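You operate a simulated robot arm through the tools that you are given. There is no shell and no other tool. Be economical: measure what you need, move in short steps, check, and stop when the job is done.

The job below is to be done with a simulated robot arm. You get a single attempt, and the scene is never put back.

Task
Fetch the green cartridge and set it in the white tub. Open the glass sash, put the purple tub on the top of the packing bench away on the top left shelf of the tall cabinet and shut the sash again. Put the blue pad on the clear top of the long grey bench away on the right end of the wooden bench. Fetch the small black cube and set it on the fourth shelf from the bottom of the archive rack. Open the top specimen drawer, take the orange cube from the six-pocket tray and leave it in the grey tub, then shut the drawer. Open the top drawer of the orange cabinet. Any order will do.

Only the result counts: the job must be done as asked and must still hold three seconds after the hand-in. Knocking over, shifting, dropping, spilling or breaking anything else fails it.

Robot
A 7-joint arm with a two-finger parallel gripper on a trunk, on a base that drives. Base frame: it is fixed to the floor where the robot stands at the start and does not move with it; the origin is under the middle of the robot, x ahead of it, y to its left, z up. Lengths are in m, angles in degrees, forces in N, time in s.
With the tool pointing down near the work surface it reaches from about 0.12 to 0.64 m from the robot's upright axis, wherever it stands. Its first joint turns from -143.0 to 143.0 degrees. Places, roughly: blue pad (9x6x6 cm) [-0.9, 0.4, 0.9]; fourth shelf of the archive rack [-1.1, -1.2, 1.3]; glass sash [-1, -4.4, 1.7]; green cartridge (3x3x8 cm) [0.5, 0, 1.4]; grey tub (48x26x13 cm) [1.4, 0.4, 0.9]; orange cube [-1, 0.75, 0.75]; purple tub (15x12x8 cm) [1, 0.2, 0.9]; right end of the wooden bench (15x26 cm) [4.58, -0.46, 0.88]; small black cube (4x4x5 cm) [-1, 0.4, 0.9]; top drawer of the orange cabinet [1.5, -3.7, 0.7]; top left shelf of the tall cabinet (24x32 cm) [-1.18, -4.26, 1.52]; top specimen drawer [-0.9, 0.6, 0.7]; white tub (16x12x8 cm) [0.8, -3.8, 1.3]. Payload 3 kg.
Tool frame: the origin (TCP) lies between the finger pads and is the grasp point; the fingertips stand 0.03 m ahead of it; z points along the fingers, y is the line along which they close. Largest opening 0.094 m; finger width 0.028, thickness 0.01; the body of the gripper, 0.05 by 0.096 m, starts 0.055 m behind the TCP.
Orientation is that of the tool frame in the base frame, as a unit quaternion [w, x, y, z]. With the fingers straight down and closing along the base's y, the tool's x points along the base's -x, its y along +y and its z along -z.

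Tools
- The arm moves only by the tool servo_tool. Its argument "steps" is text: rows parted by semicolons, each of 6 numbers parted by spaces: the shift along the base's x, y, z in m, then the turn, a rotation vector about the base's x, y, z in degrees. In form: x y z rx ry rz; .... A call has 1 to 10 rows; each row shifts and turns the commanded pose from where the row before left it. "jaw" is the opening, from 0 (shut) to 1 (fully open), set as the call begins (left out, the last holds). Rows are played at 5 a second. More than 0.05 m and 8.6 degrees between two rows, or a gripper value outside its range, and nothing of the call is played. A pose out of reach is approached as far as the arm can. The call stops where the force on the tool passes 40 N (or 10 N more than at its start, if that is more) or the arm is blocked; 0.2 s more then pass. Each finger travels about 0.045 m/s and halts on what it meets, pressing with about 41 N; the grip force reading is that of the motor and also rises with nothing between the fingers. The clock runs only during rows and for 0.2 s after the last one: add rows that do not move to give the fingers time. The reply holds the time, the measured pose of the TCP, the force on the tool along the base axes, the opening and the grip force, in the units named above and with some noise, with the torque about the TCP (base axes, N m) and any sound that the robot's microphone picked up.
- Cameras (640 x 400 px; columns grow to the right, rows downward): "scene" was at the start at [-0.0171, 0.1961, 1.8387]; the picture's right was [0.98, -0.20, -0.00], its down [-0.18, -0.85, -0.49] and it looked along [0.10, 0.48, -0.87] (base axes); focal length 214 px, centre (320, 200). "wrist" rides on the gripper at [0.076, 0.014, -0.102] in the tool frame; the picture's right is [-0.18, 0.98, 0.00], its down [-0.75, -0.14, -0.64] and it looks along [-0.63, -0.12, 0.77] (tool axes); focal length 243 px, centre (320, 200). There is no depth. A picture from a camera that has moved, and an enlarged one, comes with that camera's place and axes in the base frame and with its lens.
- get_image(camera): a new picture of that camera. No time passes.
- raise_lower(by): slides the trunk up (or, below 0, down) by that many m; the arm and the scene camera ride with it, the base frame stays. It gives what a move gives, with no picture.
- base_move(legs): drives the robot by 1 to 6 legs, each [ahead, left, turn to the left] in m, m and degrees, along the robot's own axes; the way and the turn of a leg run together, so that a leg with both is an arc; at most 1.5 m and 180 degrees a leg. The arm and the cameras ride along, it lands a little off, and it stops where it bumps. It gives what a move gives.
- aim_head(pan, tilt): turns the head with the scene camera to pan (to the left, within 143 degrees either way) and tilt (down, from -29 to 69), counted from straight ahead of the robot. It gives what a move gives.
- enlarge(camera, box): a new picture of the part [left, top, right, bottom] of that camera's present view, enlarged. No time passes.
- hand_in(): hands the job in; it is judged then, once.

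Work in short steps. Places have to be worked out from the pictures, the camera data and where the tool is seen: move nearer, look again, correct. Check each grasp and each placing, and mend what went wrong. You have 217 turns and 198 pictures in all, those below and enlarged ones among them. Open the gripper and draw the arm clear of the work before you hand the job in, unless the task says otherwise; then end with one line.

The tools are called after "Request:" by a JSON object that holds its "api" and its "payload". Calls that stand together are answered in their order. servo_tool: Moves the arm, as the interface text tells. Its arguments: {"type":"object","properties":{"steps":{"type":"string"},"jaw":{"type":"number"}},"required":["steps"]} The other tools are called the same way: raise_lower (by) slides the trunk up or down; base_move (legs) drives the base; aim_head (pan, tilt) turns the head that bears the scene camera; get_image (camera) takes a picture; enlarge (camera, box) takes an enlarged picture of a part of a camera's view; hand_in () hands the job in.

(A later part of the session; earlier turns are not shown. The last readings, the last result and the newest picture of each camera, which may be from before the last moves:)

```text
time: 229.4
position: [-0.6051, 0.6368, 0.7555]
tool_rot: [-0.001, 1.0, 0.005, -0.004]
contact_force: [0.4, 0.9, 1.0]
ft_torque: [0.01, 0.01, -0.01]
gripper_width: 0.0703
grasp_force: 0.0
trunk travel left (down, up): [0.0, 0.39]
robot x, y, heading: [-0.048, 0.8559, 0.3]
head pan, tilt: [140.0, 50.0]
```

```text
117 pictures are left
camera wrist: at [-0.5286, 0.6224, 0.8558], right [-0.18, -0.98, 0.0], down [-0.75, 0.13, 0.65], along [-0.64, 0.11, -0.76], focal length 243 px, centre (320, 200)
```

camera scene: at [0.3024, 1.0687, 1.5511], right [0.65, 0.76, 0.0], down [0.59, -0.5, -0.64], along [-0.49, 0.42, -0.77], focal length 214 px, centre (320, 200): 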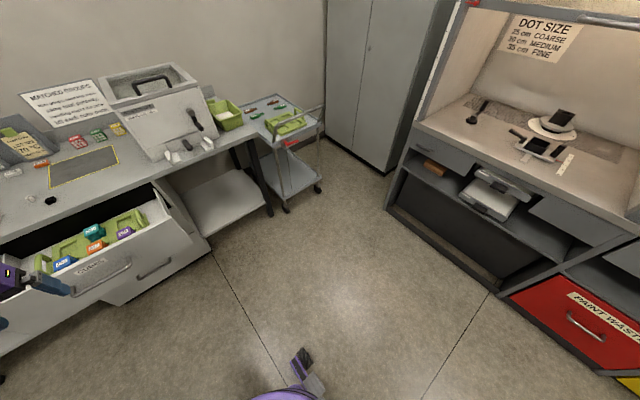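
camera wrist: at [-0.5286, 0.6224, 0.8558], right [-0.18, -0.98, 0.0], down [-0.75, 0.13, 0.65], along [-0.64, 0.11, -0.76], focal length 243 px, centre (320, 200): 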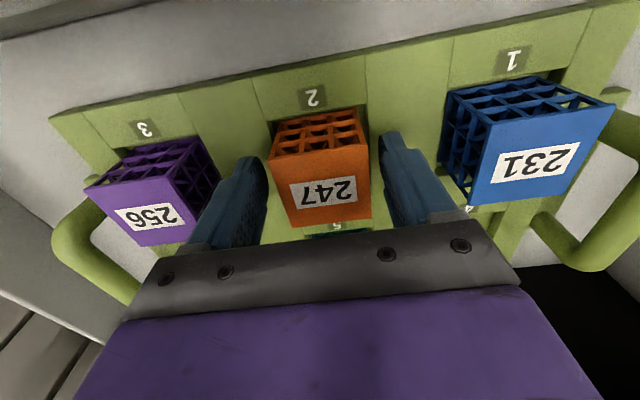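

The cube is between the fingers. I close and lift.

Request:
{"api": "servo_tool", "payload": {"steps": "0 0 0 0 0 0;0 0 0 0 0 0;0 0 0 0 0 0;0 0 0 0 0 0;0 0 0 0 0 0", "jaw": 0}}

Request:
{"api": "servo_tool", "payload": {"steps": "0 0 .03 0 0 0;0 0 .03 0 0 0;0 0 .03 0 0 0;0 0 .04 0 0 0;0 0 .04 0 0 0;0 0 .04 0 0 0"}}

Request:
{"api": "get_image", "payload": {"camera": "wrist"}}

```text
time: 230.6
position: [-0.6047, 0.6364, 0.7572]
tool_rot: [0.001, 1.0, 0.004, -0.007]
contact_force: [-3.8, -2.1, 26.7]
ft_torque: [-0.13, 0.02, 0.05]
gripper_width: 0.0493
grasp_force: 41.2
trunk travel left (down, up): [0.0, 0.39]
robot x, y, heading: [-0.0486, 0.8558, 0.2]
head pan, tilt: [140.0, 50.0]
```

```text
time: 232.0
position: [-0.6029, 0.6344, 0.9656]
tool_rot: [0.0, 1.0, 0.004, -0.005]
contact_force: [-0.9, 0.7, 0.5]
ft_torque: [-0.04, -0.05, 0.02]
gripper_width: 0.0492
grasp_force: 41.0
trunk travel left (down, up): [0.0, 0.39]
robot x, y, heading: [-0.0511, 0.8569, 0.2]
head pan, tilt: [140.0, 50.0]
```

```text
116 pictures are left
camera wrist: at [-0.526, 0.621, 1.067], right [-0.18, -0.98, 0.0], down [-0.75, 0.13, 0.65], along [-0.64, 0.11, -0.76], focal length 243 px, centre (320, 200)
```

wrist: 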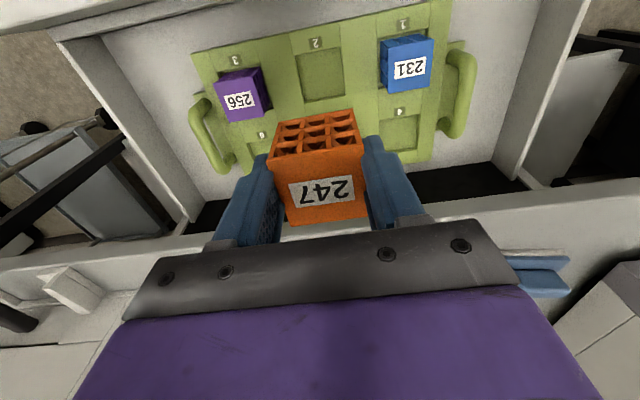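

Orange cube in hand. I raise, and drive to the far (+y) side of the packing bench near the grey tub, turning to heading 90° so the arm faces the bench.

Request:
{"api": "raise_lower", "payload": {"by": 0.25}}

Request:
{"api": "base_move", "payload": {"legs": [[0.4, 0.13, 0], [0.78, 0, 0], [0, 0, 90]]}}

Request:
{"api": "aim_head", "payload": {"pan": 140, "tilt": 50}}

Request:
{"api": "get_image", "payload": {"camera": "scene"}}

Request:
{"api": "get_image", "payload": {"camera": "wrist"}}

```text
time: 234.6
position: [-0.6023, 0.6358, 1.2161]
tool_rot: [-0.001, 1.0, 0.005, -0.005]
contact_force: [0.3, 0.0, -0.9]
ft_torque: [-0.03, -0.01, 0.02]
gripper_width: 0.0492
grasp_force: 40.8
trunk travel left (down, up): [-0.25, 0.14]
robot x, y, heading: [-0.0496, 0.8551, 0.2]
head pan, tilt: [140.0, 50.0]
```

```text
time: 244.7
position: [1.3412, 0.4516, 1.217]
tool_rot: [0.003, 0.695, 0.719, -0.004]
contact_force: [0.2, 0.9, -0.3]
ft_torque: [0.02, 0.01, -0.04]
gripper_width: 0.0492
grasp_force: 40.8
trunk travel left (down, up): [-0.25, 0.14]
robot x, y, heading: [1.1085, 1.0029, 91.5]
head pan, tilt: [140.0, 50.0]
```

```text
time: 245.3
position: [1.342, 0.4527, 1.2172]
tool_rot: [0.004, 0.695, 0.719, -0.005]
contact_force: [-0.4, -0.3, -1.0]
ft_torque: [-0.02, 0.0, 0.01]
gripper_width: 0.0492
grasp_force: 40.6
trunk travel left (down, up): [-0.25, 0.14]
robot x, y, heading: [1.1094, 0.9991, 92.0]
head pan, tilt: [140.0, 50.0]
```

```text
115 pictures are left
camera scene: at [0.9232, 0.9008, 1.8014], right [-0.78, 0.62, 0.0], down [0.47, 0.6, -0.64], along [-0.4, -0.5, -0.77], focal length 214 px, centre (320, 200)
```

scene: 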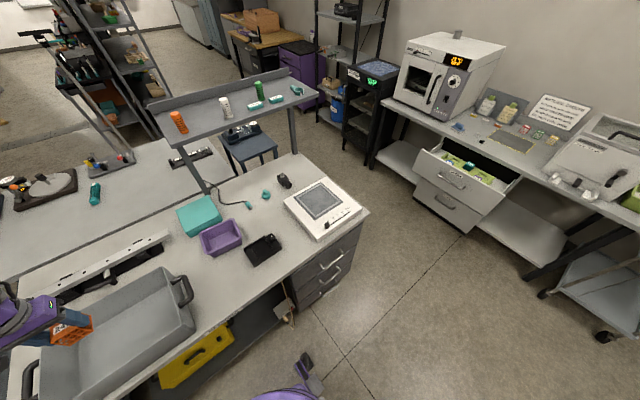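

```text
114 pictures are left
camera wrist: at [1.3535, 0.53, 1.3175], right [0.99, -0.15, 0.0], down [-0.12, -0.75, 0.65], along [-0.1, -0.64, -0.76], focal length 243 px, centre (320, 200)
```

wrist: 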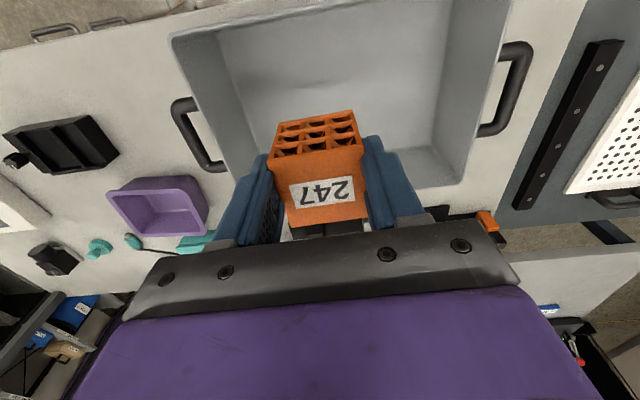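

The tub is under the hand: its inside centre ≈(1.376,0.39). I move 5 cm closer with the base, 3 cm in x, and lower into the tub.

Request:
{"api": "base_move", "payload": {"legs": [[-0.05, -0.03, 0]]}}

Request:
{"api": "servo_tool", "payload": {"steps": "0 0 -.04 0 0 0;0 0 -.04 0 0 0;0 0 -.04 0 0 0;0 0 -.04 0 0 0;0 0 -.04 0 0 0;0 0 -.02 0 0 0;0 0 0 0 0 0"}}

Request:
{"api": "get_image", "payload": {"camera": "scene"}}

Request:
{"api": "get_image", "payload": {"camera": "wrist"}}

```text
time: 246.2
position: [1.3515, 0.3999, 1.2197]
tool_rot: [0.009, 0.697, 0.717, 0.002]
contact_force: [-1.8, -1.0, -0.4]
ft_torque: [0.08, -0.1, 0.0]
gripper_width: 0.0493
grasp_force: 40.7
trunk travel left (down, up): [-0.25, 0.14]
robot x, y, heading: [1.1338, 0.9504, 91.6]
head pan, tilt: [140.0, 50.0]
```

```text
time: 247.8
position: [1.3541, 0.4039, 1.0014]
tool_rot: [0.009, 0.696, 0.718, -0.002]
contact_force: [-1.1, 0.2, -0.4]
ft_torque: [0.01, -0.02, 0.04]
gripper_width: 0.0491
grasp_force: 41.4
trunk travel left (down, up): [-0.25, 0.14]
robot x, y, heading: [1.1377, 0.9493, 91.5]
head pan, tilt: [140.0, 50.0]
```

```text
113 pictures are left
camera scene: at [0.9557, 0.8507, 1.802], right [-0.78, 0.62, 0.0], down [0.47, 0.6, -0.64], along [-0.4, -0.5, -0.77], focal length 214 px, centre (320, 200)
```

scene: 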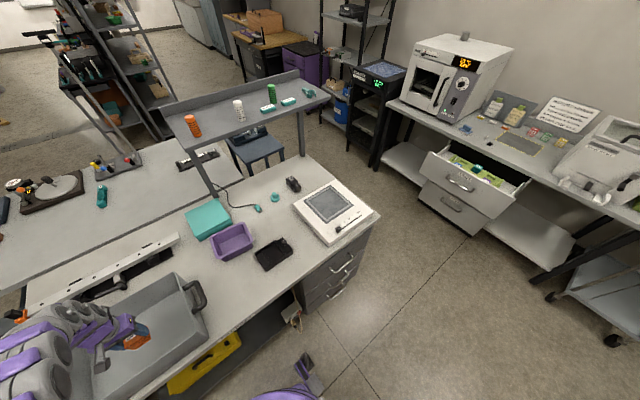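

```text
112 pictures are left
camera wrist: at [1.3645, 0.4813, 1.1016], right [0.99, -0.15, 0.01], down [-0.13, -0.75, 0.65], along [-0.09, -0.64, -0.76], focal length 243 px, centre (320, 200)
```

wrist: 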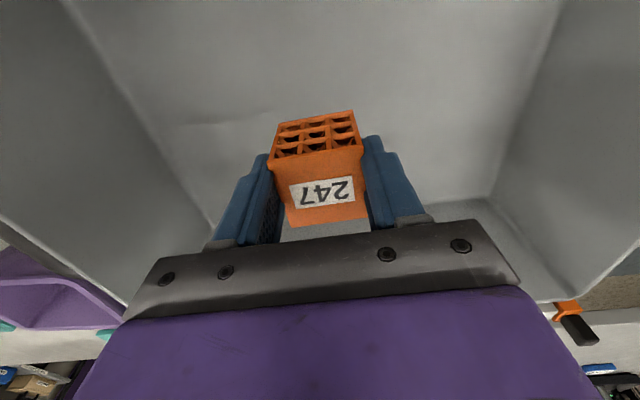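

Well inside the tub. I lower gently to the floor of the tub.

Request:
{"api": "servo_tool", "payload": {"steps": "0 0 -.02 0 0 0;0 0 -.02 0 0 0;0 0 -.01 0 0 0;0 0 -.01 0 0 0;0 0 0 0 0 0"}}

Request:
{"api": "servo_tool", "payload": {"steps": "0 0 -.007 0 0 0;0 0 -.007 0 0 0;0 0 0 0 0 0"}}

```text
time: 249.1
position: [1.3498, 0.4183, 0.9499]
tool_rot: [0.008, 0.696, 0.718, -0.001]
contact_force: [0.6, -0.6, -0.3]
ft_torque: [0.0, -0.03, -0.01]
gripper_width: 0.049
grasp_force: 40.9
out of reach, approached as far as the arm can: row 2, 3, 4
trunk travel left (down, up): [-0.25, 0.14]
robot x, y, heading: [1.1342, 0.9514, 91.7]
head pan, tilt: [140.0, 50.0]
```

```text
time: 249.8
position: [1.3476, 0.4232, 0.9418]
tool_rot: [0.009, 0.697, 0.717, -0.002]
contact_force: [0.3, 0.1, 0.9]
ft_torque: [0.02, 0.01, -0.01]
gripper_width: 0.0494
grasp_force: 41.0
out of reach, approached as far as the arm can: row 1, 2
trunk travel left (down, up): [-0.25, 0.14]
robot x, y, heading: [1.1317, 0.9515, 91.5]
head pan, tilt: [140.0, 50.0]
```

Reach is near its end; I lower the rest with the trunk.

Request:
{"api": "raise_lower", "payload": {"by": -0.015}}

Request:
{"api": "get_image", "payload": {"camera": "wrist"}}

```text
time: 250.2
position: [1.354, 0.4227, 0.9403]
tool_rot: [0.01, 0.696, 0.718, -0.005]
contact_force: [1.0, 7.2, 21.0]
ft_torque: [0.73, 0.19, -0.09]
gripper_width: 0.049
grasp_force: 41.4
trunk travel left (down, up): [-0.246, 0.144]
robot x, y, heading: [1.1341, 0.9504, 91.6]
head pan, tilt: [140.0, 50.0]
stopped: the force on the tool passed its limit at 55 N (the readings are from after the stop); the commanded pose is now the measured one
```

```text
111 pictures are left
camera wrist: at [1.3634, 0.5008, 1.0409], right [0.99, -0.15, 0.01], down [-0.12, -0.74, 0.66], along [-0.09, -0.65, -0.75], focal length 243 px, centre (320, 200)
```

wrist: 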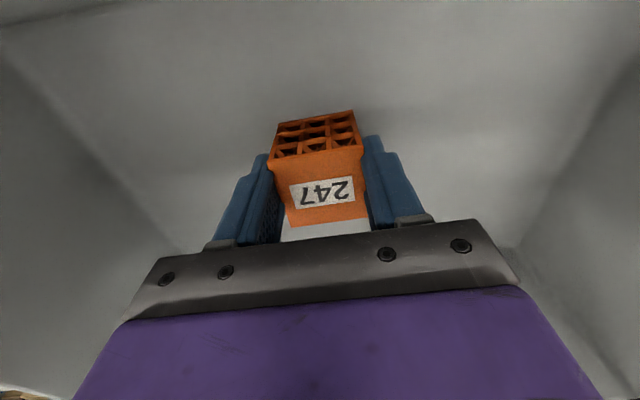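

The cube touches the tub's floor. I open the jaw, then rise.

Request:
{"api": "servo_tool", "payload": {"steps": "0 0 .001 0 0 0;0 0 0 0 0 0;0 0 0 0 0 0;0 0 0 0 0 0", "jaw": 0.9}}

Request:
{"api": "servo_tool", "payload": {"steps": "0 0 .03 0 0 0;0 0 .04 0 0 0;0 0 .04 0 0 0;0 0 .04 0 0 0;0 0 .04 0 0 0;0 0 .04 0 0 0"}}

Request:
{"api": "get_image", "payload": {"camera": "wrist"}}

```text
time: 251.2
position: [1.3535, 0.4226, 0.9413]
tool_rot: [0.01, 0.696, 0.718, -0.004]
contact_force: [1.1, -0.7, 0.0]
ft_torque: [-0.01, 0.02, -0.01]
gripper_width: 0.0847
grasp_force: 0.0
trunk travel left (down, up): [-0.246, 0.144]
robot x, y, heading: [1.1334, 0.9483, 91.6]
head pan, tilt: [140.0, 50.0]
```

```text
time: 252.6
position: [1.3562, 0.4252, 1.1713]
tool_rot: [0.011, 0.696, 0.718, -0.005]
contact_force: [0.0, 0.0, -0.3]
ft_torque: [-0.04, 0.03, -0.02]
gripper_width: 0.0845
grasp_force: 0.1
trunk travel left (down, up): [-0.246, 0.144]
robot x, y, heading: [1.1351, 0.9529, 91.5]
head pan, tilt: [140.0, 50.0]
```

```text
110 pictures are left
camera wrist: at [1.3657, 0.5043, 1.2723], right [0.99, -0.15, 0.01], down [-0.12, -0.74, 0.66], along [-0.09, -0.65, -0.75], focal length 243 px, centre (320, 200)
```

wrist: 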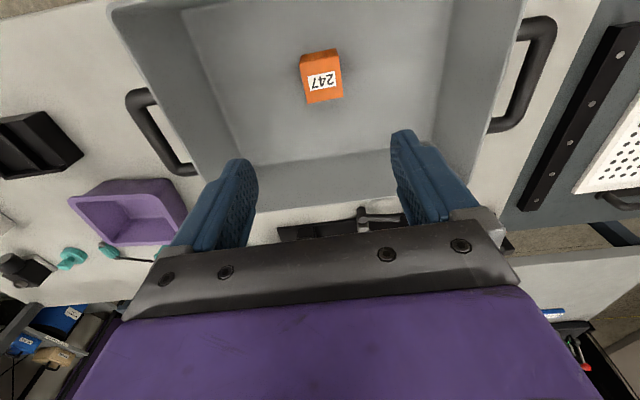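

Orange cube 247 lies in the grey tub. Next I go back to shut the drawer: turn to heading 0 and return in front of it.

Request:
{"api": "base_move", "payload": {"legs": [[0.06, 0, -91.5], [-0.9, 0, 0]]}}

Request:
{"api": "raise_lower", "payload": {"by": -0.246}}

Request:
{"api": "servo_tool", "payload": {"steps": "0 0 -.02 0 6 0;0 0 -.02 0 6 0;0 0 -.02 0 6 0;0 0 -.02 0 6 0;0 0 -.02 0 6 0;0 0 0 0 0 0", "jaw": 0}}

Request:
{"api": "get_image", "payload": {"camera": "wrist"}}

Request:
{"api": "get_image", "payload": {"camera": "scene"}}

```text
time: 261.4
position: [-0.2807, 0.8012, 1.1718]
tool_rot: [0.004, 1.0, -0.006, -0.01]
contact_force: [-0.6, -0.7, -0.1]
ft_torque: [0.02, 0.01, -0.04]
gripper_width: 0.0847
grasp_force: 0.0
trunk travel left (down, up): [-0.246, 0.144]
robot x, y, heading: [0.2544, 0.9999, -0.9]
head pan, tilt: [140.0, 50.0]
```

```text
time: 263.9
position: [-0.2791, 0.8001, 0.9267]
tool_rot: [0.004, 1.0, -0.006, -0.011]
contact_force: [0.1, -0.2, -0.9]
ft_torque: [-0.01, 0.01, 0.0]
gripper_width: 0.0845
grasp_force: 0.0
trunk travel left (down, up): [0.0, 0.39]
robot x, y, heading: [0.2557, 0.9962, -1.0]
head pan, tilt: [140.0, 50.0]
```

```text
time: 265.3
position: [-0.344, 0.7733, 0.8284]
tool_rot: [0.005, 0.963, -0.003, -0.269]
contact_force: [0.4, 0.1, 0.4]
ft_torque: [0.03, 0.0, 0.0]
gripper_width: 0.0
grasp_force: 32.5
out of reach, approached as far as the arm can: row 3, 4, 5
trunk travel left (down, up): [0.0, 0.39]
robot x, y, heading: [0.251, 0.9966, -0.6]
head pan, tilt: [140.0, 50.0]
```

```text
109 pictures are left
camera wrist: at [-0.2264, 0.7588, 0.8765], right [-0.16, -0.98, 0.11], down [-0.31, 0.15, 0.94], along [-0.94, 0.12, -0.33], focal length 243 px, centre (320, 200)
```

wrist: 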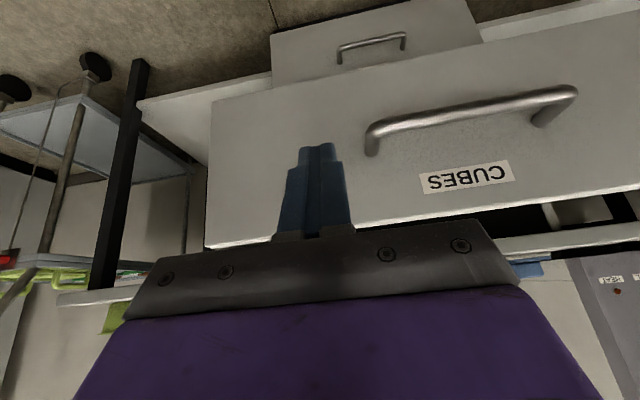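

```text
108 pictures are left
camera scene: at [0.1628, 1.1868, 1.5515], right [0.65, 0.76, 0.0], down [0.58, -0.5, -0.64], along [-0.49, 0.42, -0.77], focal length 214 px, centre (320, 200)
```

scene: 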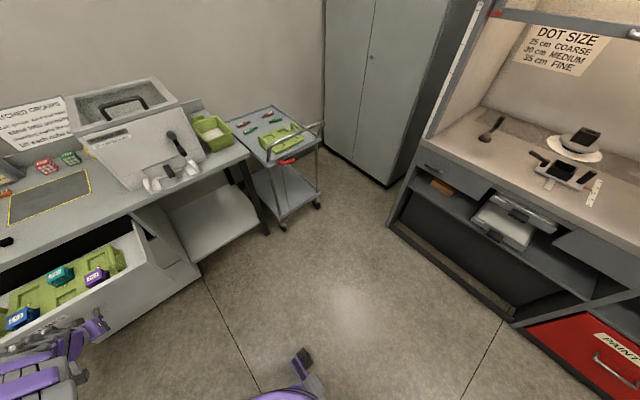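

I move 0.12 m right to centre on the panel, lower 1 cm, then push with a drive back.

Request:
{"api": "servo_tool", "payload": {"steps": "0 0 -.012 0 0 0;0 0 0 0 0 0"}}

Request:
{"api": "base_move", "payload": {"legs": [[0, -0.12, 0.5], [-0.2, 0, 0]]}}

Request:
{"api": "get_image", "payload": {"camera": "wrist"}}

```text
time: 265.9
position: [-0.3436, 0.7725, 0.8171]
tool_rot: [0.005, 0.963, -0.003, -0.27]
contact_force: [0.2, 0.3, -0.3]
ft_torque: [0.0, 0.01, 0.01]
gripper_width: 0.0
grasp_force: 33.1
trunk travel left (down, up): [0.0, 0.39]
robot x, y, heading: [0.2514, 0.9952, -0.6]
head pan, tilt: [140.0, 50.0]
```

```text
time: 268.4
position: [-0.5494, 0.6585, 0.8166]
tool_rot: [0.007, 0.963, -0.001, -0.268]
contact_force: [0.3, -0.5, -0.5]
ft_torque: [-0.01, 0.03, 0.01]
gripper_width: 0.0002
grasp_force: 33.2
trunk travel left (down, up): [0.0, 0.39]
robot x, y, heading: [0.0402, 0.8835, -0.3]
head pan, tilt: [140.0, 50.0]
```

```text
107 pictures are left
camera wrist: at [-0.4333, 0.6453, 0.8633], right [-0.16, -0.98, 0.11], down [-0.31, 0.15, 0.94], along [-0.94, 0.11, -0.33], focal length 243 px, centre (320, 200)
```

wrist: 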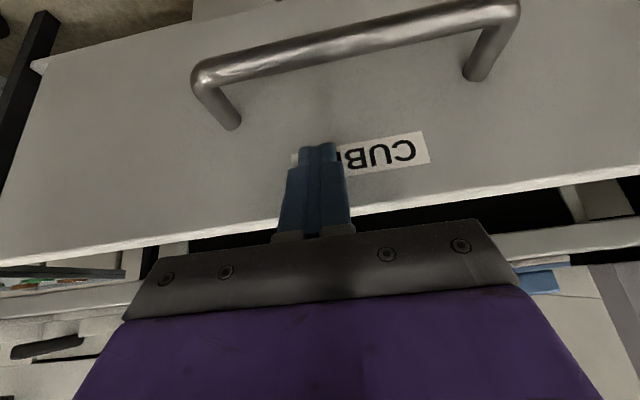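

Tips are at the panel. I keep pushing in stages.

Request:
{"api": "base_move", "payload": {"legs": [[-0.13, 0, 0]]}}

Request:
{"api": "get_image", "payload": {"camera": "scene"}}

```text
time: 269.7
position: [-0.684, 0.6563, 0.8161]
tool_rot: [0.006, 0.963, 0.0, -0.269]
contact_force: [0.1, -1.9, 0.4]
ft_torque: [0.06, 0.01, 0.0]
gripper_width: 0.0
grasp_force: 33.1
trunk travel left (down, up): [0.0, 0.39]
robot x, y, heading: [-0.0878, 0.8823, -0.2]
head pan, tilt: [140.0, 50.0]
```

```text
106 pictures are left
camera scene: at [-0.1807, 1.0604, 1.5526], right [0.65, 0.76, 0.01], down [0.59, -0.49, -0.65], along [-0.49, 0.42, -0.76], focal length 214 px, centre (320, 200)
```

scene: 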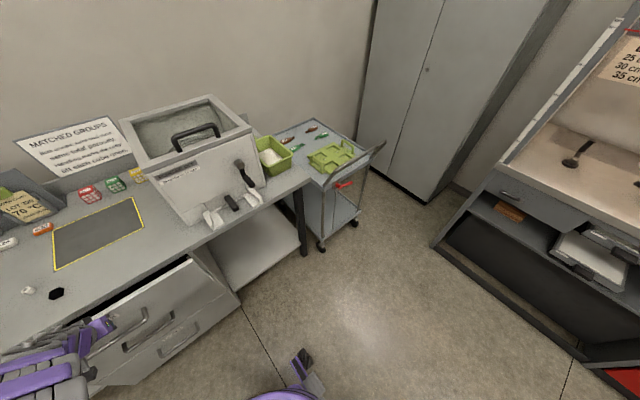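

Nearly shut. I push the rest in smaller stages.

Request:
{"api": "base_move", "payload": {"legs": [[-0.05, 0, 0]]}}

Request:
{"api": "base_move", "payload": {"legs": [[-0.025, 0, 0]]}}

Request:
{"api": "get_image", "payload": {"camera": "wrist"}}

Request:
{"api": "enlarge", "payload": {"camera": "scene", "box": [60, 240, 260, 390]}}

```text
time: 270.6
position: [-0.7357, 0.6584, 0.8216]
tool_rot: [0.009, 0.962, 0.003, -0.272]
contact_force: [0.1, -0.5, 0.6]
ft_torque: [0.02, 0.02, 0.03]
gripper_width: 0.0001
grasp_force: 33.0
trunk travel left (down, up): [0.0, 0.39]
robot x, y, heading: [-0.1407, 0.8866, -0.4]
head pan, tilt: [140.0, 50.0]
```

```text
time: 271.5
position: [-0.7463, 0.6542, 0.8159]
tool_rot: [0.007, 0.965, 0.007, -0.263]
contact_force: [12.3, 2.2, -4.7]
ft_torque: [-0.1, 0.11, -0.15]
gripper_width: 0.0001
grasp_force: 33.2
trunk travel left (down, up): [0.0, 0.39]
robot x, y, heading: [-0.1595, 0.8845, -0.3]
head pan, tilt: [140.0, 50.0]
stopped in leg 1: the force on the tool passed its limit at 114 N (the readings are from after the stop); the commanded pose is now the measured one
```

```text
105 pictures are left
camera wrist: at [-0.6286, 0.6436, 0.865], right [-0.14, -0.98, 0.1], down [-0.32, 0.15, 0.93], along [-0.94, 0.1, -0.34], focal length 243 px, centre (320, 200)
```

wrist: 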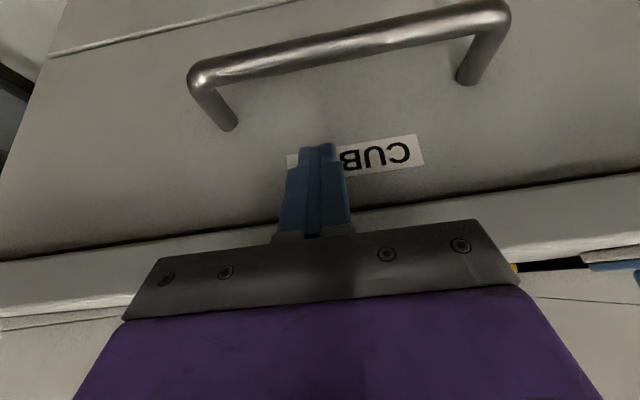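

```text
2.67 times, centred on (160, 315) of scene
camera zoom: at [-0.2501, 1.0719, 1.5512], right [0.65, 0.76, 0.0], down [0.59, -0.49, -0.64], along [-0.49, 0.42, -0.77], focal length 572 px, centre (747, -107)
```

zoom: 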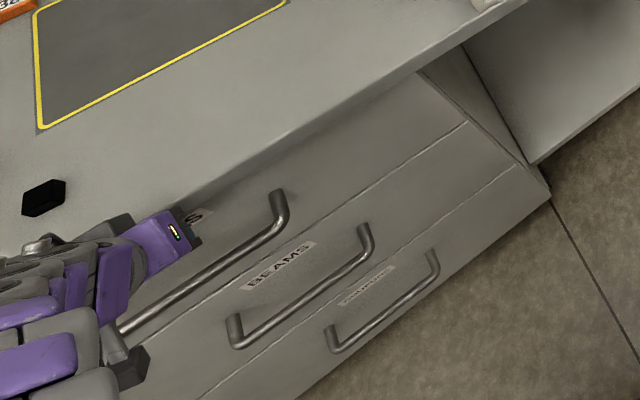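

The drawer is shut flush. Now the blue pad: back off, raise, straighten the tool and yaw it 90° (to close along x across the pad).

Request:
{"api": "base_move", "payload": {"legs": [[0.15, 0, 0]]}}

Request:
{"api": "servo_tool", "payload": {"steps": ".01 0 .04 0 -6.1 0;.01 0 .04 0 -6.1 0;.01 0 .04 0 -6.1 0;.01 0 .04 0 -6.1 0;.01 0 .04 0 -6.1 0;0 0 .01 0 0 8.2;0 0 .01 0 0 8.2;0 0 .01 0 0 8.2;0 0 .01 0 0 8.2;0 0 .01 0 0 8.2", "jaw": 1}}

Request:
{"api": "servo_tool", "payload": {"steps": "0 0 0 0 0 8.2;0 0 0 0 0 8.2;0 0 0 0 0 8.2;0 0 0 0 0 8.2;0 0 0 0 0 8.2;0 0 0 0 0 8.2;0 0 0 0 0 0"}}

Request:
{"api": "base_move", "payload": {"legs": [[0, -0.3, 0], [-0.3, 0, 0]]}}

Request:
{"api": "get_image", "payload": {"camera": "wrist"}}

```text
time: 272.9
position: [-0.5905, 0.6527, 0.8181]
tool_rot: [0.009, 0.964, 0.008, -0.265]
contact_force: [-0.1, -0.8, 1.0]
ft_torque: [0.02, -0.05, 0.01]
gripper_width: 0.0
grasp_force: 32.6
trunk travel left (down, up): [0.0, 0.39]
robot x, y, heading: [-0.0039, 0.8822, -0.1]
head pan, tilt: [140.0, 50.0]
```

```text
time: 275.1
position: [-0.5397, 0.6539, 1.0695]
tool_rot: [0.011, 0.934, 0.356, 0.001]
contact_force: [-0.2, -0.1, -0.1]
ft_torque: [0.02, 0.02, 0.02]
gripper_width: 0.094
grasp_force: 0.1
trunk travel left (down, up): [0.0, 0.39]
robot x, y, heading: [-0.0059, 0.8824, -0.1]
head pan, tilt: [140.0, 50.0]
```

```text
time: 276.7
position: [-0.5394, 0.6537, 1.0688]
tool_rot: [0.01, 0.702, 0.713, 0.005]
contact_force: [0.4, 0.7, 0.3]
ft_torque: [-0.01, 0.02, 0.01]
gripper_width: 0.0942
grasp_force: 0.2
trunk travel left (down, up): [0.0, 0.39]
robot x, y, heading: [-0.0022, 0.8871, 0.1]
head pan, tilt: [140.0, 50.0]
```

```text
time: 280.4
position: [-0.8383, 0.3531, 1.0684]
tool_rot: [0.01, 0.701, 0.713, 0.006]
contact_force: [-0.4, -0.9, 0.2]
ft_torque: [0.04, 0.03, -0.02]
gripper_width: 0.0935
grasp_force: 0.0
trunk travel left (down, up): [0.0, 0.39]
robot x, y, heading: [-0.3087, 0.5859, 0.0]
head pan, tilt: [140.0, 50.0]
```

```text
103 pictures are left
camera wrist: at [-0.8287, 0.4301, 1.1695], right [0.99, -0.17, 0.02], down [-0.14, -0.75, 0.64], along [-0.09, -0.64, -0.77], focal length 243 px, centre (320, 200)
```

wrist: 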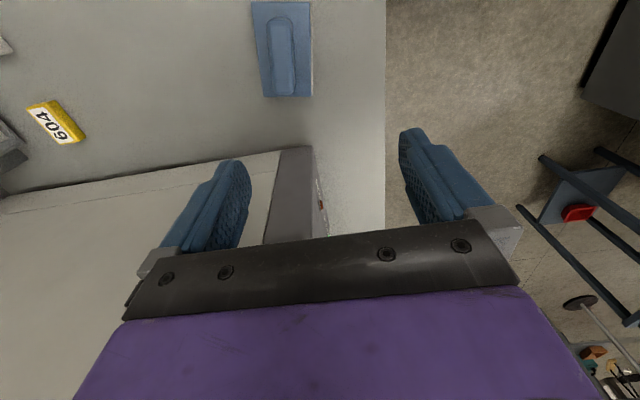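

Pad centre ≈(-0.863,0.394). I move over it and descend to z≈0.97.

Request:
{"api": "servo_tool", "payload": {"steps": "-.008 .014 0 0 0 0;-.008 .014 0 0 0 0;-.008 .014 0 0 0 0;0 0 -.035 0 0 0;0 0 -.035 0 0 0;0 0 -.03 0 0 0;0 0 0 0 0 0"}}

Request:
{"api": "get_image", "payload": {"camera": "wrist"}}

```text
time: 282.0
position: [-0.8606, 0.3888, 0.9684]
tool_rot: [0.009, 0.701, 0.713, 0.007]
contact_force: [-0.4, -0.7, 1.3]
ft_torque: [0.03, -0.03, -0.02]
gripper_width: 0.0944
grasp_force: 0.1
trunk travel left (down, up): [0.0, 0.39]
robot x, y, heading: [-0.3069, 0.586, 0.2]
head pan, tilt: [140.0, 50.0]
```

```text
102 pictures are left
camera wrist: at [-0.8516, 0.4656, 1.0693], right [0.99, -0.17, 0.02], down [-0.14, -0.76, 0.64], along [-0.09, -0.63, -0.77], focal length 243 px, centre (320, 200)
```

wrist: 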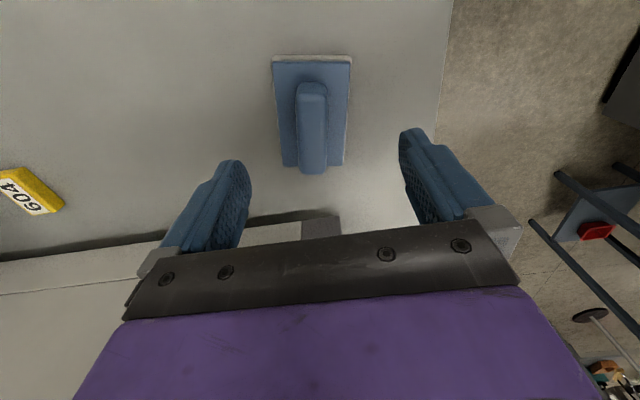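

Handle centre ≈(-0.864,0.403). I narrow the jaw to 5 cm and go down so the tips straddle the handle above the plate.

Request:
{"api": "servo_tool", "payload": {"steps": "-.003 .014 0 0 0 0;0 0 -.02 0 0 0;0 0 -.015 0 0 0;0 0 0 0 0 0", "jaw": 0.52}}

Request:
{"api": "get_image", "payload": {"camera": "wrist"}}

```text
time: 283.0
position: [-0.8649, 0.4029, 0.9325]
tool_rot: [0.008, 0.701, 0.713, 0.006]
contact_force: [-0.4, -0.1, -0.5]
ft_torque: [0.0, 0.05, -0.01]
gripper_width: 0.0486
grasp_force: 0.0
trunk travel left (down, up): [0.0, 0.39]
robot x, y, heading: [-0.3017, 0.5797, 0.2]
head pan, tilt: [140.0, 50.0]
```

```text
101 pictures are left
camera wrist: at [-0.8547, 0.4798, 1.0345], right [0.99, -0.17, 0.02], down [-0.14, -0.76, 0.64], along [-0.09, -0.63, -0.77], focal length 243 px, centre (320, 200)
```

wrist: 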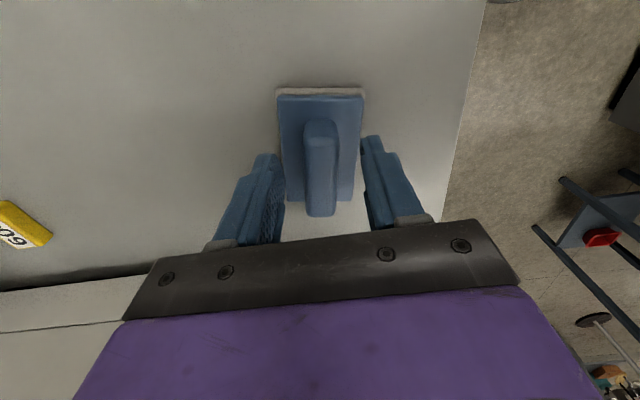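

Well centred. I descend 1.4 cm and close on the handle.

Request:
{"api": "servo_tool", "payload": {"steps": "0 0 -.007 0 0 0;0 0 -.006 0 0 0;0 0 0 0 0 0"}}

Request:
{"api": "servo_tool", "payload": {"steps": "0 0 0 0 0 0;0 0 0 0 0 0;0 0 0 0 0 0;0 0 0 0 0 0", "jaw": 0}}

Request:
{"api": "servo_tool", "payload": {"steps": "0 0 .02 0 0 0;0 0 .02 0 0 0;0 0 .03 0 0 0;0 0 .04 0 0 0;0 0 .04 0 0 0"}}

Request:
{"api": "get_image", "payload": {"camera": "wrist"}}

```text
time: 283.8
position: [-0.864, 0.4055, 0.9215]
tool_rot: [0.009, 0.701, 0.713, 0.007]
contact_force: [-0.7, -1.0, 0.2]
ft_torque: [-0.01, 0.0, 0.01]
gripper_width: 0.049
grasp_force: 0.0
trunk travel left (down, up): [0.0, 0.39]
robot x, y, heading: [-0.3013, 0.5882, -0.1]
head pan, tilt: [140.0, 50.0]
```

```text
time: 284.8
position: [-0.8641, 0.4049, 0.9206]
tool_rot: [0.009, 0.702, 0.712, 0.006]
contact_force: [-2.2, -0.9, 2.6]
ft_torque: [-0.07, 0.18, 0.01]
gripper_width: 0.0208
grasp_force: 41.4
trunk travel left (down, up): [0.0, 0.39]
robot x, y, heading: [-0.3022, 0.5848, -0.1]
head pan, tilt: [140.0, 50.0]
```

```text
time: 286.0
position: [-0.8594, 0.4048, 1.0701]
tool_rot: [0.008, 0.702, 0.712, 0.007]
contact_force: [0.2, -0.5, -0.3]
ft_torque: [0.01, 0.02, -0.01]
gripper_width: 0.0208
grasp_force: 41.3
trunk travel left (down, up): [0.0, 0.39]
robot x, y, heading: [-0.3049, 0.5853, 0.1]
head pan, tilt: [140.0, 50.0]
```

```text
100 pictures are left
camera wrist: at [-0.8499, 0.4814, 1.1705], right [0.99, -0.17, 0.02], down [-0.14, -0.75, 0.64], along [-0.09, -0.63, -0.77], focal length 243 px, centre (320, 200)
```

wrist: 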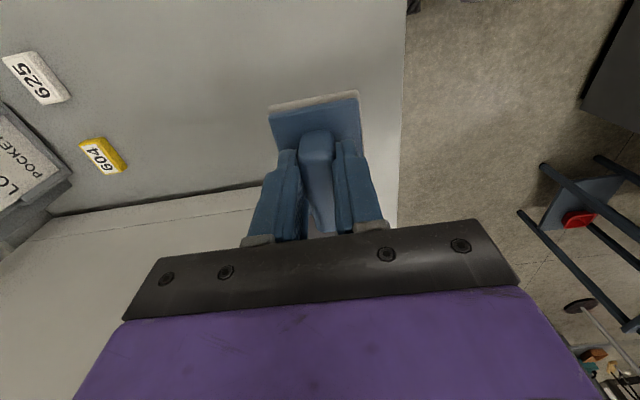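

Pad in hand. I raise the trunk a bit and drive round the +y side of the packing bench toward the wooden bench at x≈4.6.

Request:
{"api": "raise_lower", "payload": {"by": 0.15}}

Request:
{"api": "base_move", "payload": {"legs": [[0.3, 0, 0], [0, 0.55, 0], [1.5, 0, 0], [1.5, 0, 0], [0.3, 0, 0]]}}

Request:
{"api": "aim_head", "payload": {"pan": -30, "tilt": 35}}

Request:
{"api": "get_image", "payload": {"camera": "scene"}}

```text
time: 287.7
position: [-0.8614, 0.4046, 1.2185]
tool_rot: [0.009, 0.702, 0.712, 0.007]
contact_force: [0.6, -0.2, 0.3]
ft_torque: [-0.03, 0.03, -0.02]
gripper_width: 0.021
grasp_force: 41.6
trunk travel left (down, up): [-0.15, 0.24]
robot x, y, heading: [-0.3007, 0.5858, 0.1]
head pan, tilt: [140.0, 50.0]
```

```text
time: 308.2
position: [2.7364, 1.0023, 1.2188]
tool_rot: [0.009, 0.706, 0.708, 0.006]
contact_force: [-0.4, 0.2, 0.0]
ft_torque: [-0.01, 0.06, 0.0]
gripper_width: 0.0208
grasp_force: 40.9
trunk travel left (down, up): [-0.15, 0.24]
robot x, y, heading: [3.2906, 1.1738, -0.7]
head pan, tilt: [140.0, 50.0]
```

```text
time: 310.8
position: [2.7372, 1.002, 1.2199]
tool_rot: [0.008, 0.706, 0.708, 0.006]
contact_force: [0.2, 0.5, -1.3]
ft_torque: [0.01, 0.01, 0.01]
gripper_width: 0.021
grasp_force: 40.9
trunk travel left (down, up): [-0.15, 0.24]
robot x, y, heading: [3.2952, 1.1755, -0.6]
head pan, tilt: [-30.0, 35.0]
```

```text
99 pictures are left
camera scene: at [3.339, 1.2681, 1.7233], right [-0.51, -0.86, 0.0], down [-0.49, 0.29, -0.82], along [0.71, -0.42, -0.57], focal length 214 px, centre (320, 200)
```

scene: 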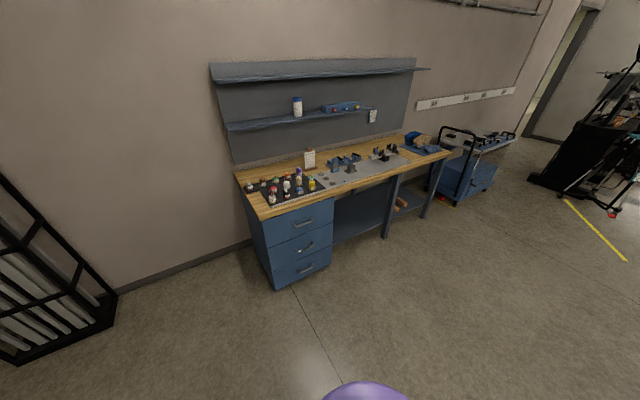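

I see the wooden bench. I zoom to its right end.

Request:
{"api": "enlarge", "payload": {"camera": "scene", "box": [310, 100, 490, 220]}}

```text
3.33 times, centred on (400, 160) of scene
camera zoom: at [3.339, 1.2681, 1.7233], right [-0.51, -0.86, 0.0], down [-0.49, 0.29, -0.82], along [0.71, -0.42, -0.57], focal length 715 px, centre (53, 333)
```

zoom: 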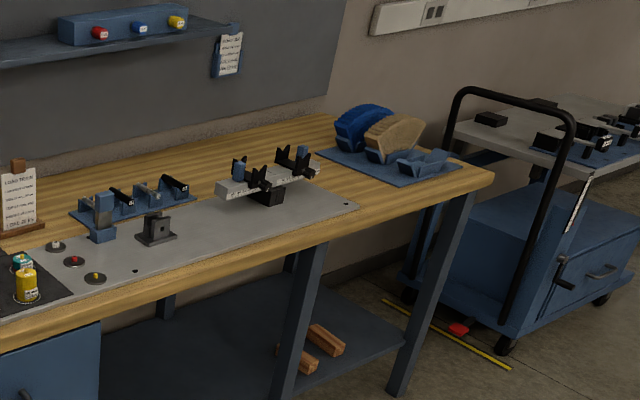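

Bare wood at the right end spans about y -0.42…-0.6, between grey plate and blue plate, matching (4.58,-0.46). I turn to heading 180 and drive there, stopping short.

Request:
{"api": "base_move", "payload": {"legs": [[0, 0, 90], [0, 0, 90], [0, 0.9, 0], [0, 0.92, 0], [-0.45, 0, 0]]}}

Request:
{"api": "servo_tool", "payload": {"steps": "0 0 0 0 0 -8.2;0 0 0 0 0 -8.2;0 0 0 0 0 -8.2;0 0 0 0 0 -8.2;0 0 0 0 0 -8.2;0 0 0 0 0 -8.2;0 0 0 0 0 -8.2;0 0 0 0 0 -8.2;0 0 0 0 0 -8.2;0 0 0 0 0 -8.2"}}

Request:
{"api": "aim_head", "payload": {"pan": -140, "tilt": 45}}

Request:
{"api": "get_image", "payload": {"camera": "scene"}}

Request:
{"api": "get_image", "payload": {"camera": "wrist"}}

```text
time: 329.7
position: [4.2122, -0.4775, 1.2199]
tool_rot: [-0.007, -0.698, 0.716, 0.008]
contact_force: [-0.4, 0.5, -0.8]
ft_torque: [-0.03, 0.03, -0.02]
gripper_width: 0.0209
grasp_force: 40.8
trunk travel left (down, up): [-0.15, 0.24]
robot x, y, heading: [3.6481, -0.6352, 177.6]
head pan, tilt: [-30.0, 35.0]
```

```text
time: 331.9
position: [4.2102, -0.4785, 1.2209]
tool_rot: [0.002, -0.056, 0.998, 0.007]
contact_force: [-1.1, -0.6, -0.1]
ft_torque: [-0.04, 0.02, -0.03]
gripper_width: 0.0209
grasp_force: 41.1
trunk travel left (down, up): [-0.15, 0.24]
robot x, y, heading: [3.6463, -0.6349, 177.7]
head pan, tilt: [-30.0, 35.0]
```

```text
time: 333.8
position: [4.209, -0.4786, 1.2198]
tool_rot: [0.0, -0.057, 0.998, 0.009]
contact_force: [0.0, 0.7, 1.2]
ft_torque: [0.01, 0.0, -0.01]
gripper_width: 0.021
grasp_force: 40.8
trunk travel left (down, up): [-0.15, 0.24]
robot x, y, heading: [3.6493, -0.634, 177.4]
head pan, tilt: [-140.0, 45.0]
```

```text
97 pictures are left
camera scene: at [3.7417, -0.7267, 1.7082], right [0.61, -0.79, 0.0], down [-0.56, -0.43, -0.71], along [0.56, 0.43, -0.71], focal length 214 px, centre (320, 200)
```

scene: 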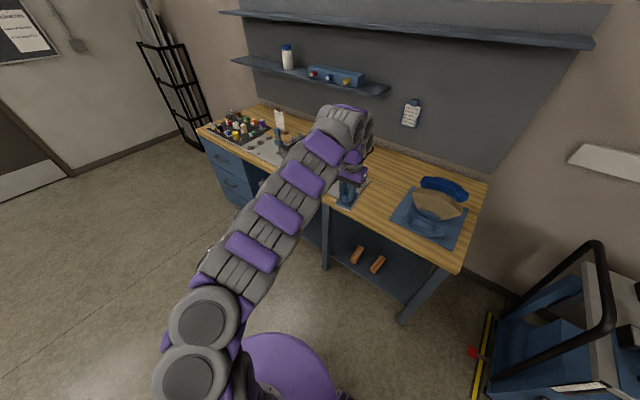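

```text
96 pictures are left
camera wrist: at [4.1326, -0.4748, 1.3216], right [0.07, 1.0, 0.02], down [0.76, -0.07, 0.64], along [0.64, -0.03, -0.77], focal length 243 px, centre (320, 200)
```

wrist: 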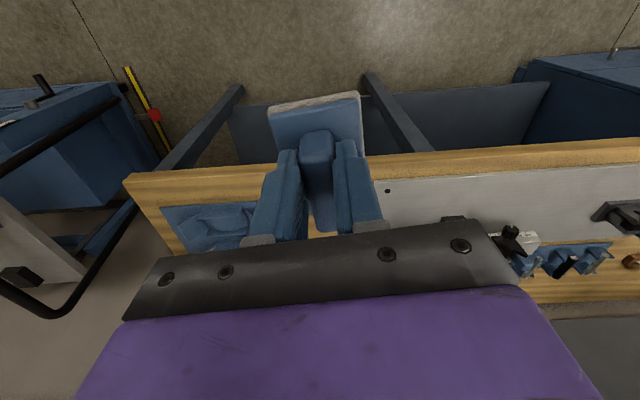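

Bare strip at y≈-0.64…-0.36. I drive the 0.36 m so the pad is at about (4.57,-0.475), then look.

Request:
{"api": "base_move", "payload": {"legs": [[-0.36, -0.02, 0]]}}

Request:
{"api": "servo_tool", "payload": {"steps": "0 0 -.04 0 0 0;0 0 -.04 0 0 0;0 0 -.04 0 0 0;0 0 -.04 0 0 0;0 0 -.03 0 0 0;0 0 0 0 0 0"}}

Request:
{"api": "get_image", "payload": {"camera": "wrist"}}

Request:
{"api": "enlarge", "payload": {"camera": "scene", "box": [250, 80, 490, 260]}}

```text
time: 336.2
position: [4.5813, -0.4681, 1.2197]
tool_rot: [0.001, -0.061, 0.998, 0.009]
contact_force: [0.3, -0.6, -0.4]
ft_torque: [-0.04, -0.02, -0.01]
gripper_width: 0.021
grasp_force: 41.0
trunk travel left (down, up): [-0.15, 0.24]
robot x, y, heading: [4.0181, -0.6301, 177.9]
head pan, tilt: [-140.0, 45.0]
```

```text
time: 337.6
position: [4.5834, -0.4677, 1.0314]
tool_rot: [0.001, -0.061, 0.998, 0.008]
contact_force: [-0.2, 0.9, -0.6]
ft_torque: [0.02, 0.03, -0.03]
gripper_width: 0.021
grasp_force: 41.5
trunk travel left (down, up): [-0.15, 0.24]
robot x, y, heading: [4.0213, -0.6324, 178.0]
head pan, tilt: [-140.0, 45.0]
```

```text
95 pictures are left
camera wrist: at [4.5047, -0.4649, 1.132], right [0.07, 1.0, 0.02], down [0.76, -0.06, 0.64], along [0.64, -0.03, -0.77], focal length 243 px, centre (320, 200)
```

wrist: 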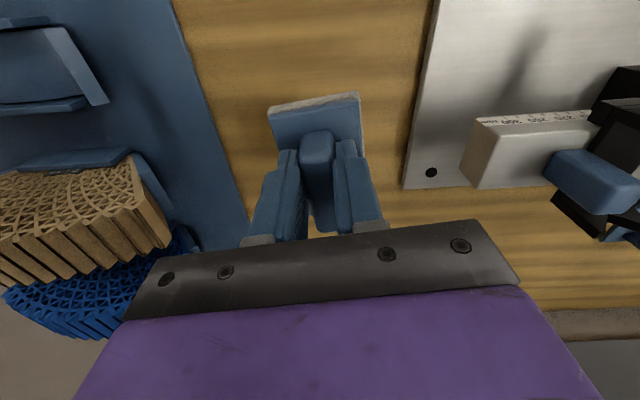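

```text
2.22 times, centred on (370, 170) of scene
camera zoom: at [4.1135, -0.7203, 1.7082], right [0.62, -0.79, 0.0], down [-0.56, -0.44, -0.71], along [0.56, 0.43, -0.71], focal length 477 px, centre (209, 267)
```

zoom: 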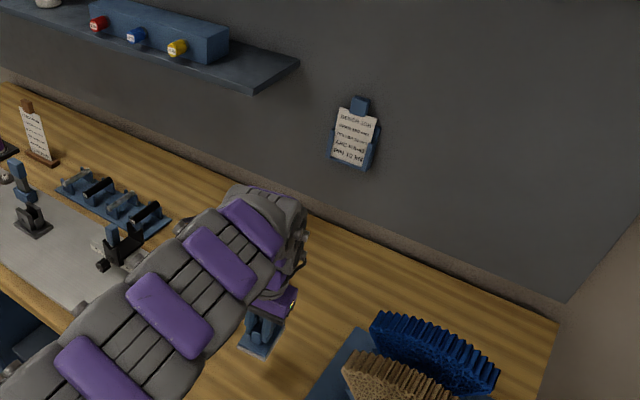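

The pad is centred between the plates. I lower it gently to contact.

Request:
{"api": "servo_tool", "payload": {"steps": "0 0 -.03 0 0 0;0 0 -.03 0 0 0;0 0 -.01 0 0 0;0 0 0 0 0 0"}}

Request:
{"api": "servo_tool", "payload": {"steps": "0 0 -.006 0 0 0;0 0 -.006 0 0 0;0 0 0 0 0 0"}}

Request:
{"api": "servo_tool", "payload": {"steps": "0 0 -.005 0 0 0;0 0 -.005 0 0 0;0 0 0 0 0 0"}}

Request:
{"api": "get_image", "payload": {"camera": "wrist"}}

```text
time: 338.6
position: [4.5804, -0.4703, 0.9616]
tool_rot: [0.001, -0.06, 0.998, 0.01]
contact_force: [-0.1, -0.3, -1.4]
ft_torque: [0.0, 0.04, -0.04]
gripper_width: 0.0209
grasp_force: 40.9
trunk travel left (down, up): [-0.15, 0.24]
robot x, y, heading: [4.0229, -0.6316, 178.1]
head pan, tilt: [-140.0, 45.0]
```

```text
time: 339.4
position: [4.5795, -0.4688, 0.948]
tool_rot: [0.001, -0.06, 0.998, 0.01]
contact_force: [0.4, 0.6, 0.2]
ft_torque: [-0.02, 0.02, 0.02]
gripper_width: 0.0208
grasp_force: 41.4
trunk travel left (down, up): [-0.15, 0.24]
robot x, y, heading: [4.0189, -0.6341, 178.0]
head pan, tilt: [-140.0, 45.0]
```

```text
time: 340.2
position: [4.5803, -0.4691, 0.9404]
tool_rot: [0.003, -0.06, 0.998, 0.009]
contact_force: [2.4, 1.1, 17.7]
ft_torque: [-0.51, 0.07, 0.03]
gripper_width: 0.0209
grasp_force: 41.3
trunk travel left (down, up): [-0.15, 0.24]
robot x, y, heading: [4.0204, -0.6282, 178.1]
head pan, tilt: [-140.0, 45.0]
```

```text
93 pictures are left
camera wrist: at [4.5017, -0.4662, 1.0414], right [0.06, 1.0, 0.02], down [0.76, -0.06, 0.64], along [0.64, -0.03, -0.76], focal length 243 px, centre (320, 200)
```

wrist: 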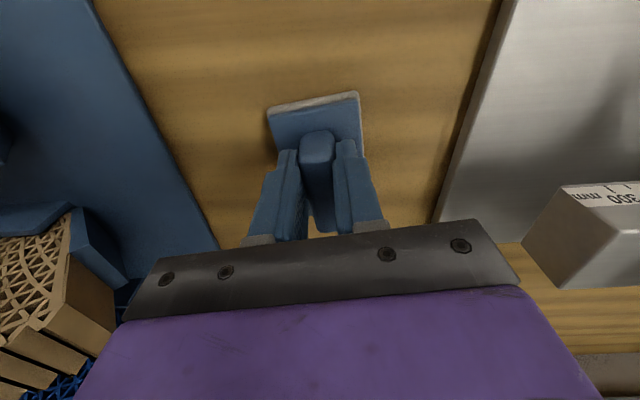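

Contact at 17 N. I release and rise.

Request:
{"api": "servo_tool", "payload": {"steps": "0 0 .001 0 0 0;0 0 0 0 0 0;0 0 0 0 0 0", "jaw": 0.5}}

Request:
{"api": "servo_tool", "payload": {"steps": "0 0 .02 0 0 0;0 0 .04 0 0 0;0 0 .04 0 0 0;0 0 .04 0 0 0;0 0 .04 0 0 0;0 0 .04 0 0 0;0 0 .04 0 0 0"}}

Request:
{"api": "get_image", "payload": {"camera": "wrist"}}

```text
time: 341.0
position: [4.5799, -0.4689, 0.94]
tool_rot: [0.001, -0.061, 0.998, 0.009]
contact_force: [0.2, 0.4, 0.1]
ft_torque: [0.03, 0.0, 0.02]
gripper_width: 0.0471
grasp_force: 0.1
trunk travel left (down, up): [-0.15, 0.24]
robot x, y, heading: [4.0203, -0.6283, 177.9]
head pan, tilt: [-140.0, 45.0]
```

```text
time: 342.6
position: [4.5809, -0.4686, 1.2014]
tool_rot: [0.001, -0.06, 0.998, 0.009]
contact_force: [0.0, 0.0, 0.1]
ft_torque: [-0.02, 0.02, 0.02]
gripper_width: 0.0471
grasp_force: 0.1
trunk travel left (down, up): [-0.15, 0.24]
robot x, y, heading: [4.02, -0.6319, 177.8]
head pan, tilt: [-140.0, 45.0]
```

```text
92 pictures are left
camera wrist: at [4.5032, -0.465, 1.3025], right [0.06, 1.0, 0.02], down [0.76, -0.06, 0.64], along [0.64, -0.03, -0.77], focal length 243 px, centre (320, 200)
```

wrist: 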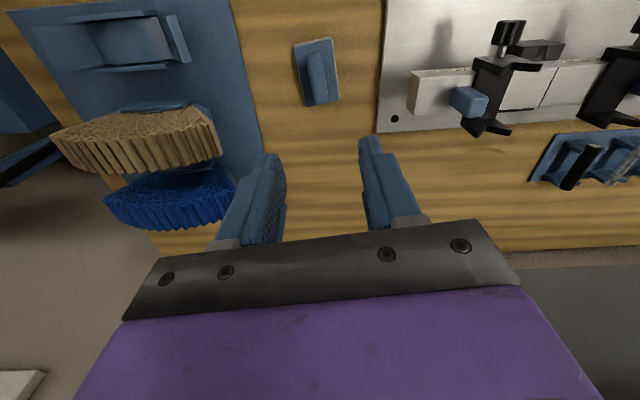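

The pad lies on the bare right end. Now back to the green cartridge: round the +y side, then to x≈-0.4 west of the riser shelf (heading 180, arm pointing +x).

Request:
{"api": "base_move", "payload": {"legs": [[0.6, 0, 2], [0, -0.9, 0], [0, -0.9, 0], [1.5, 0, 0], [1.5, 0, 0]]}}

Request:
{"api": "raise_lower", "payload": {"by": 0.24}}

```text
time: 368.3
position: [1.1348, 1.4811, 1.2004]
tool_rot: [0.0, -0.027, 1.0, 0.009]
contact_force: [-0.1, 0.7, 0.2]
ft_torque: [0.01, -0.02, 0.01]
gripper_width: 0.0472
grasp_force: 0.0
trunk travel left (down, up): [-0.15, 0.24]
robot x, y, heading: [0.5621, 1.3594, 174.2]
head pan, tilt: [-140.0, 45.0]
```

```text
time: 370.8
position: [1.1351, 1.4816, 1.4414]
tool_rot: [0.002, -0.027, 1.0, 0.009]
contact_force: [-0.4, 0.1, -0.5]
ft_torque: [0.0, -0.03, -0.02]
gripper_width: 0.0468
grasp_force: 0.1
trunk travel left (down, up): [-0.39, 0.0]
robot x, y, heading: [0.564, 1.3559, 174.3]
head pan, tilt: [-140.0, 45.0]
```

Now to x≈-0.4 and down the aisle to y≈-0.19.

Request:
{"api": "base_move", "payload": {"legs": [[0, 0.2, 5.8], [0.95, 0, 0], [0, 0.7, 0], [0, 0.64, 0]]}}

Request:
{"api": "aim_head", "payload": {"pan": -140, "tilt": 35}}

Request:
{"api": "get_image", "payload": {"camera": "scene"}}

Request:
{"api": "get_image", "payload": {"camera": "wrist"}}

```text
time: 383.5
position: [0.1897, -0.0475, 1.4444]
tool_rot: [0.003, -0.09, 0.996, 0.021]
contact_force: [0.2, -1.6, 0.8]
ft_torque: [0.15, 0.04, 0.0]
gripper_width: 0.0473
grasp_force: 0.1
trunk travel left (down, up): [-0.39, 0.0]
robot x, y, heading: [-0.3561, -0.2134, -178.6]
head pan, tilt: [-140.0, 45.0]
```

```text
time: 384.2
position: [0.1888, -0.0445, 1.4454]
tool_rot: [0.002, -0.086, 0.996, 0.018]
contact_force: [1.1, -2.0, 1.2]
ft_torque: [0.12, 0.08, -0.01]
gripper_width: 0.0466
grasp_force: 0.1
trunk travel left (down, up): [-0.39, 0.0]
robot x, y, heading: [-0.3597, -0.2191, -178.5]
head pan, tilt: [-140.0, 35.0]
```

```text
91 pictures are left
camera scene: at [-0.2568, -0.3212, 1.9619], right [0.66, -0.75, -0.01], down [-0.43, -0.37, -0.82], along [0.61, 0.55, -0.57], focal length 214 px, centre (320, 200)
```

scene: 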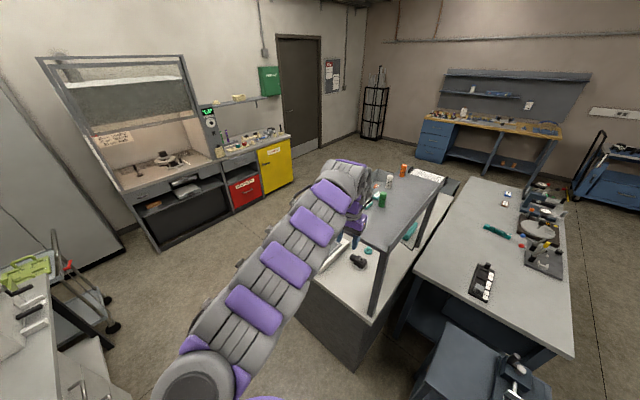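

```text
90 pictures are left
camera wrist: at [0.1095, -0.0472, 1.5467], right [0.01, 1.0, 0.04], down [0.77, -0.03, 0.64], along [0.64, 0.02, -0.77], focal length 243 px, centre (320, 200)
```

wrist: 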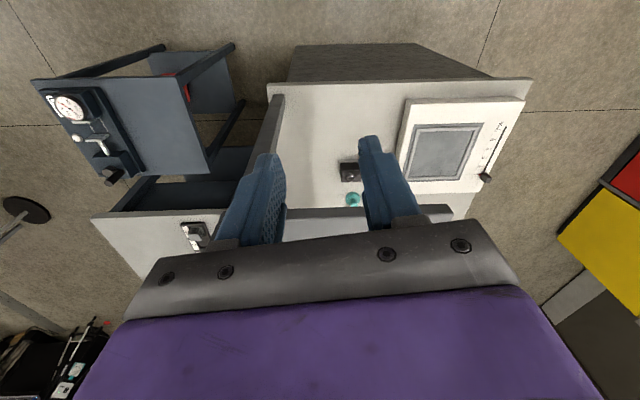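

I zoom on the shelf to place the cartridge and its neighbours.

Request:
{"api": "enlarge", "payload": {"camera": "scene", "box": [330, 150, 450, 250]}}

```text
4.00 times, centred on (390, 200) of scene
camera zoom: at [-0.2568, -0.3212, 1.9619], right [0.66, -0.75, -0.01], down [-0.43, -0.37, -0.82], along [0.61, 0.55, -0.57], focal length 858 px, centre (40, 200)
```

zoom: 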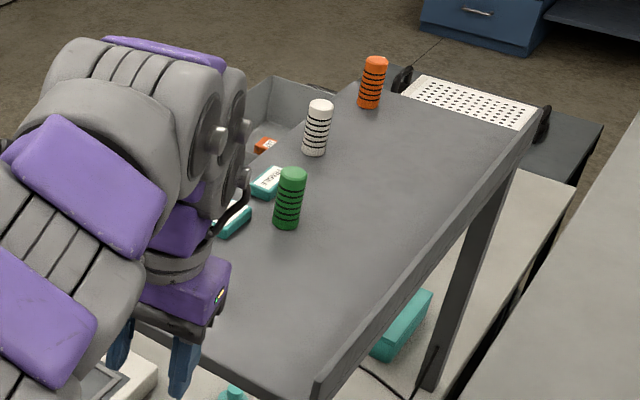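

Cartridge base ≈(0.534,0.007,1.37), top ≈1.45. I raise to z≈1.51, then drive 0.3 m in with a small y shift and look.

Request:
{"api": "servo_tool", "payload": {"steps": "0 0 .03 0 0 0;0 0 .03 0 0 0;0 0 .01 0 0 0;0 0 0 0 0 0", "jaw": 0.65}}

```text
time: 385.4
position: [0.1866, -0.0073, 1.5113]
tool_rot: [0.004, -0.088, 0.996, 0.005]
contact_force: [-0.3, 1.2, -0.1]
ft_torque: [-0.11, -0.01, 0.01]
gripper_width: 0.061
grasp_force: 0.1
trunk travel left (down, up): [-0.39, 0.0]
robot x, y, heading: [-0.3621, -0.2133, -178.5]
head pan, tilt: [-140.0, 35.0]
stopped in row 4: the arm was blocked; the commanded pose is now the measured one
```

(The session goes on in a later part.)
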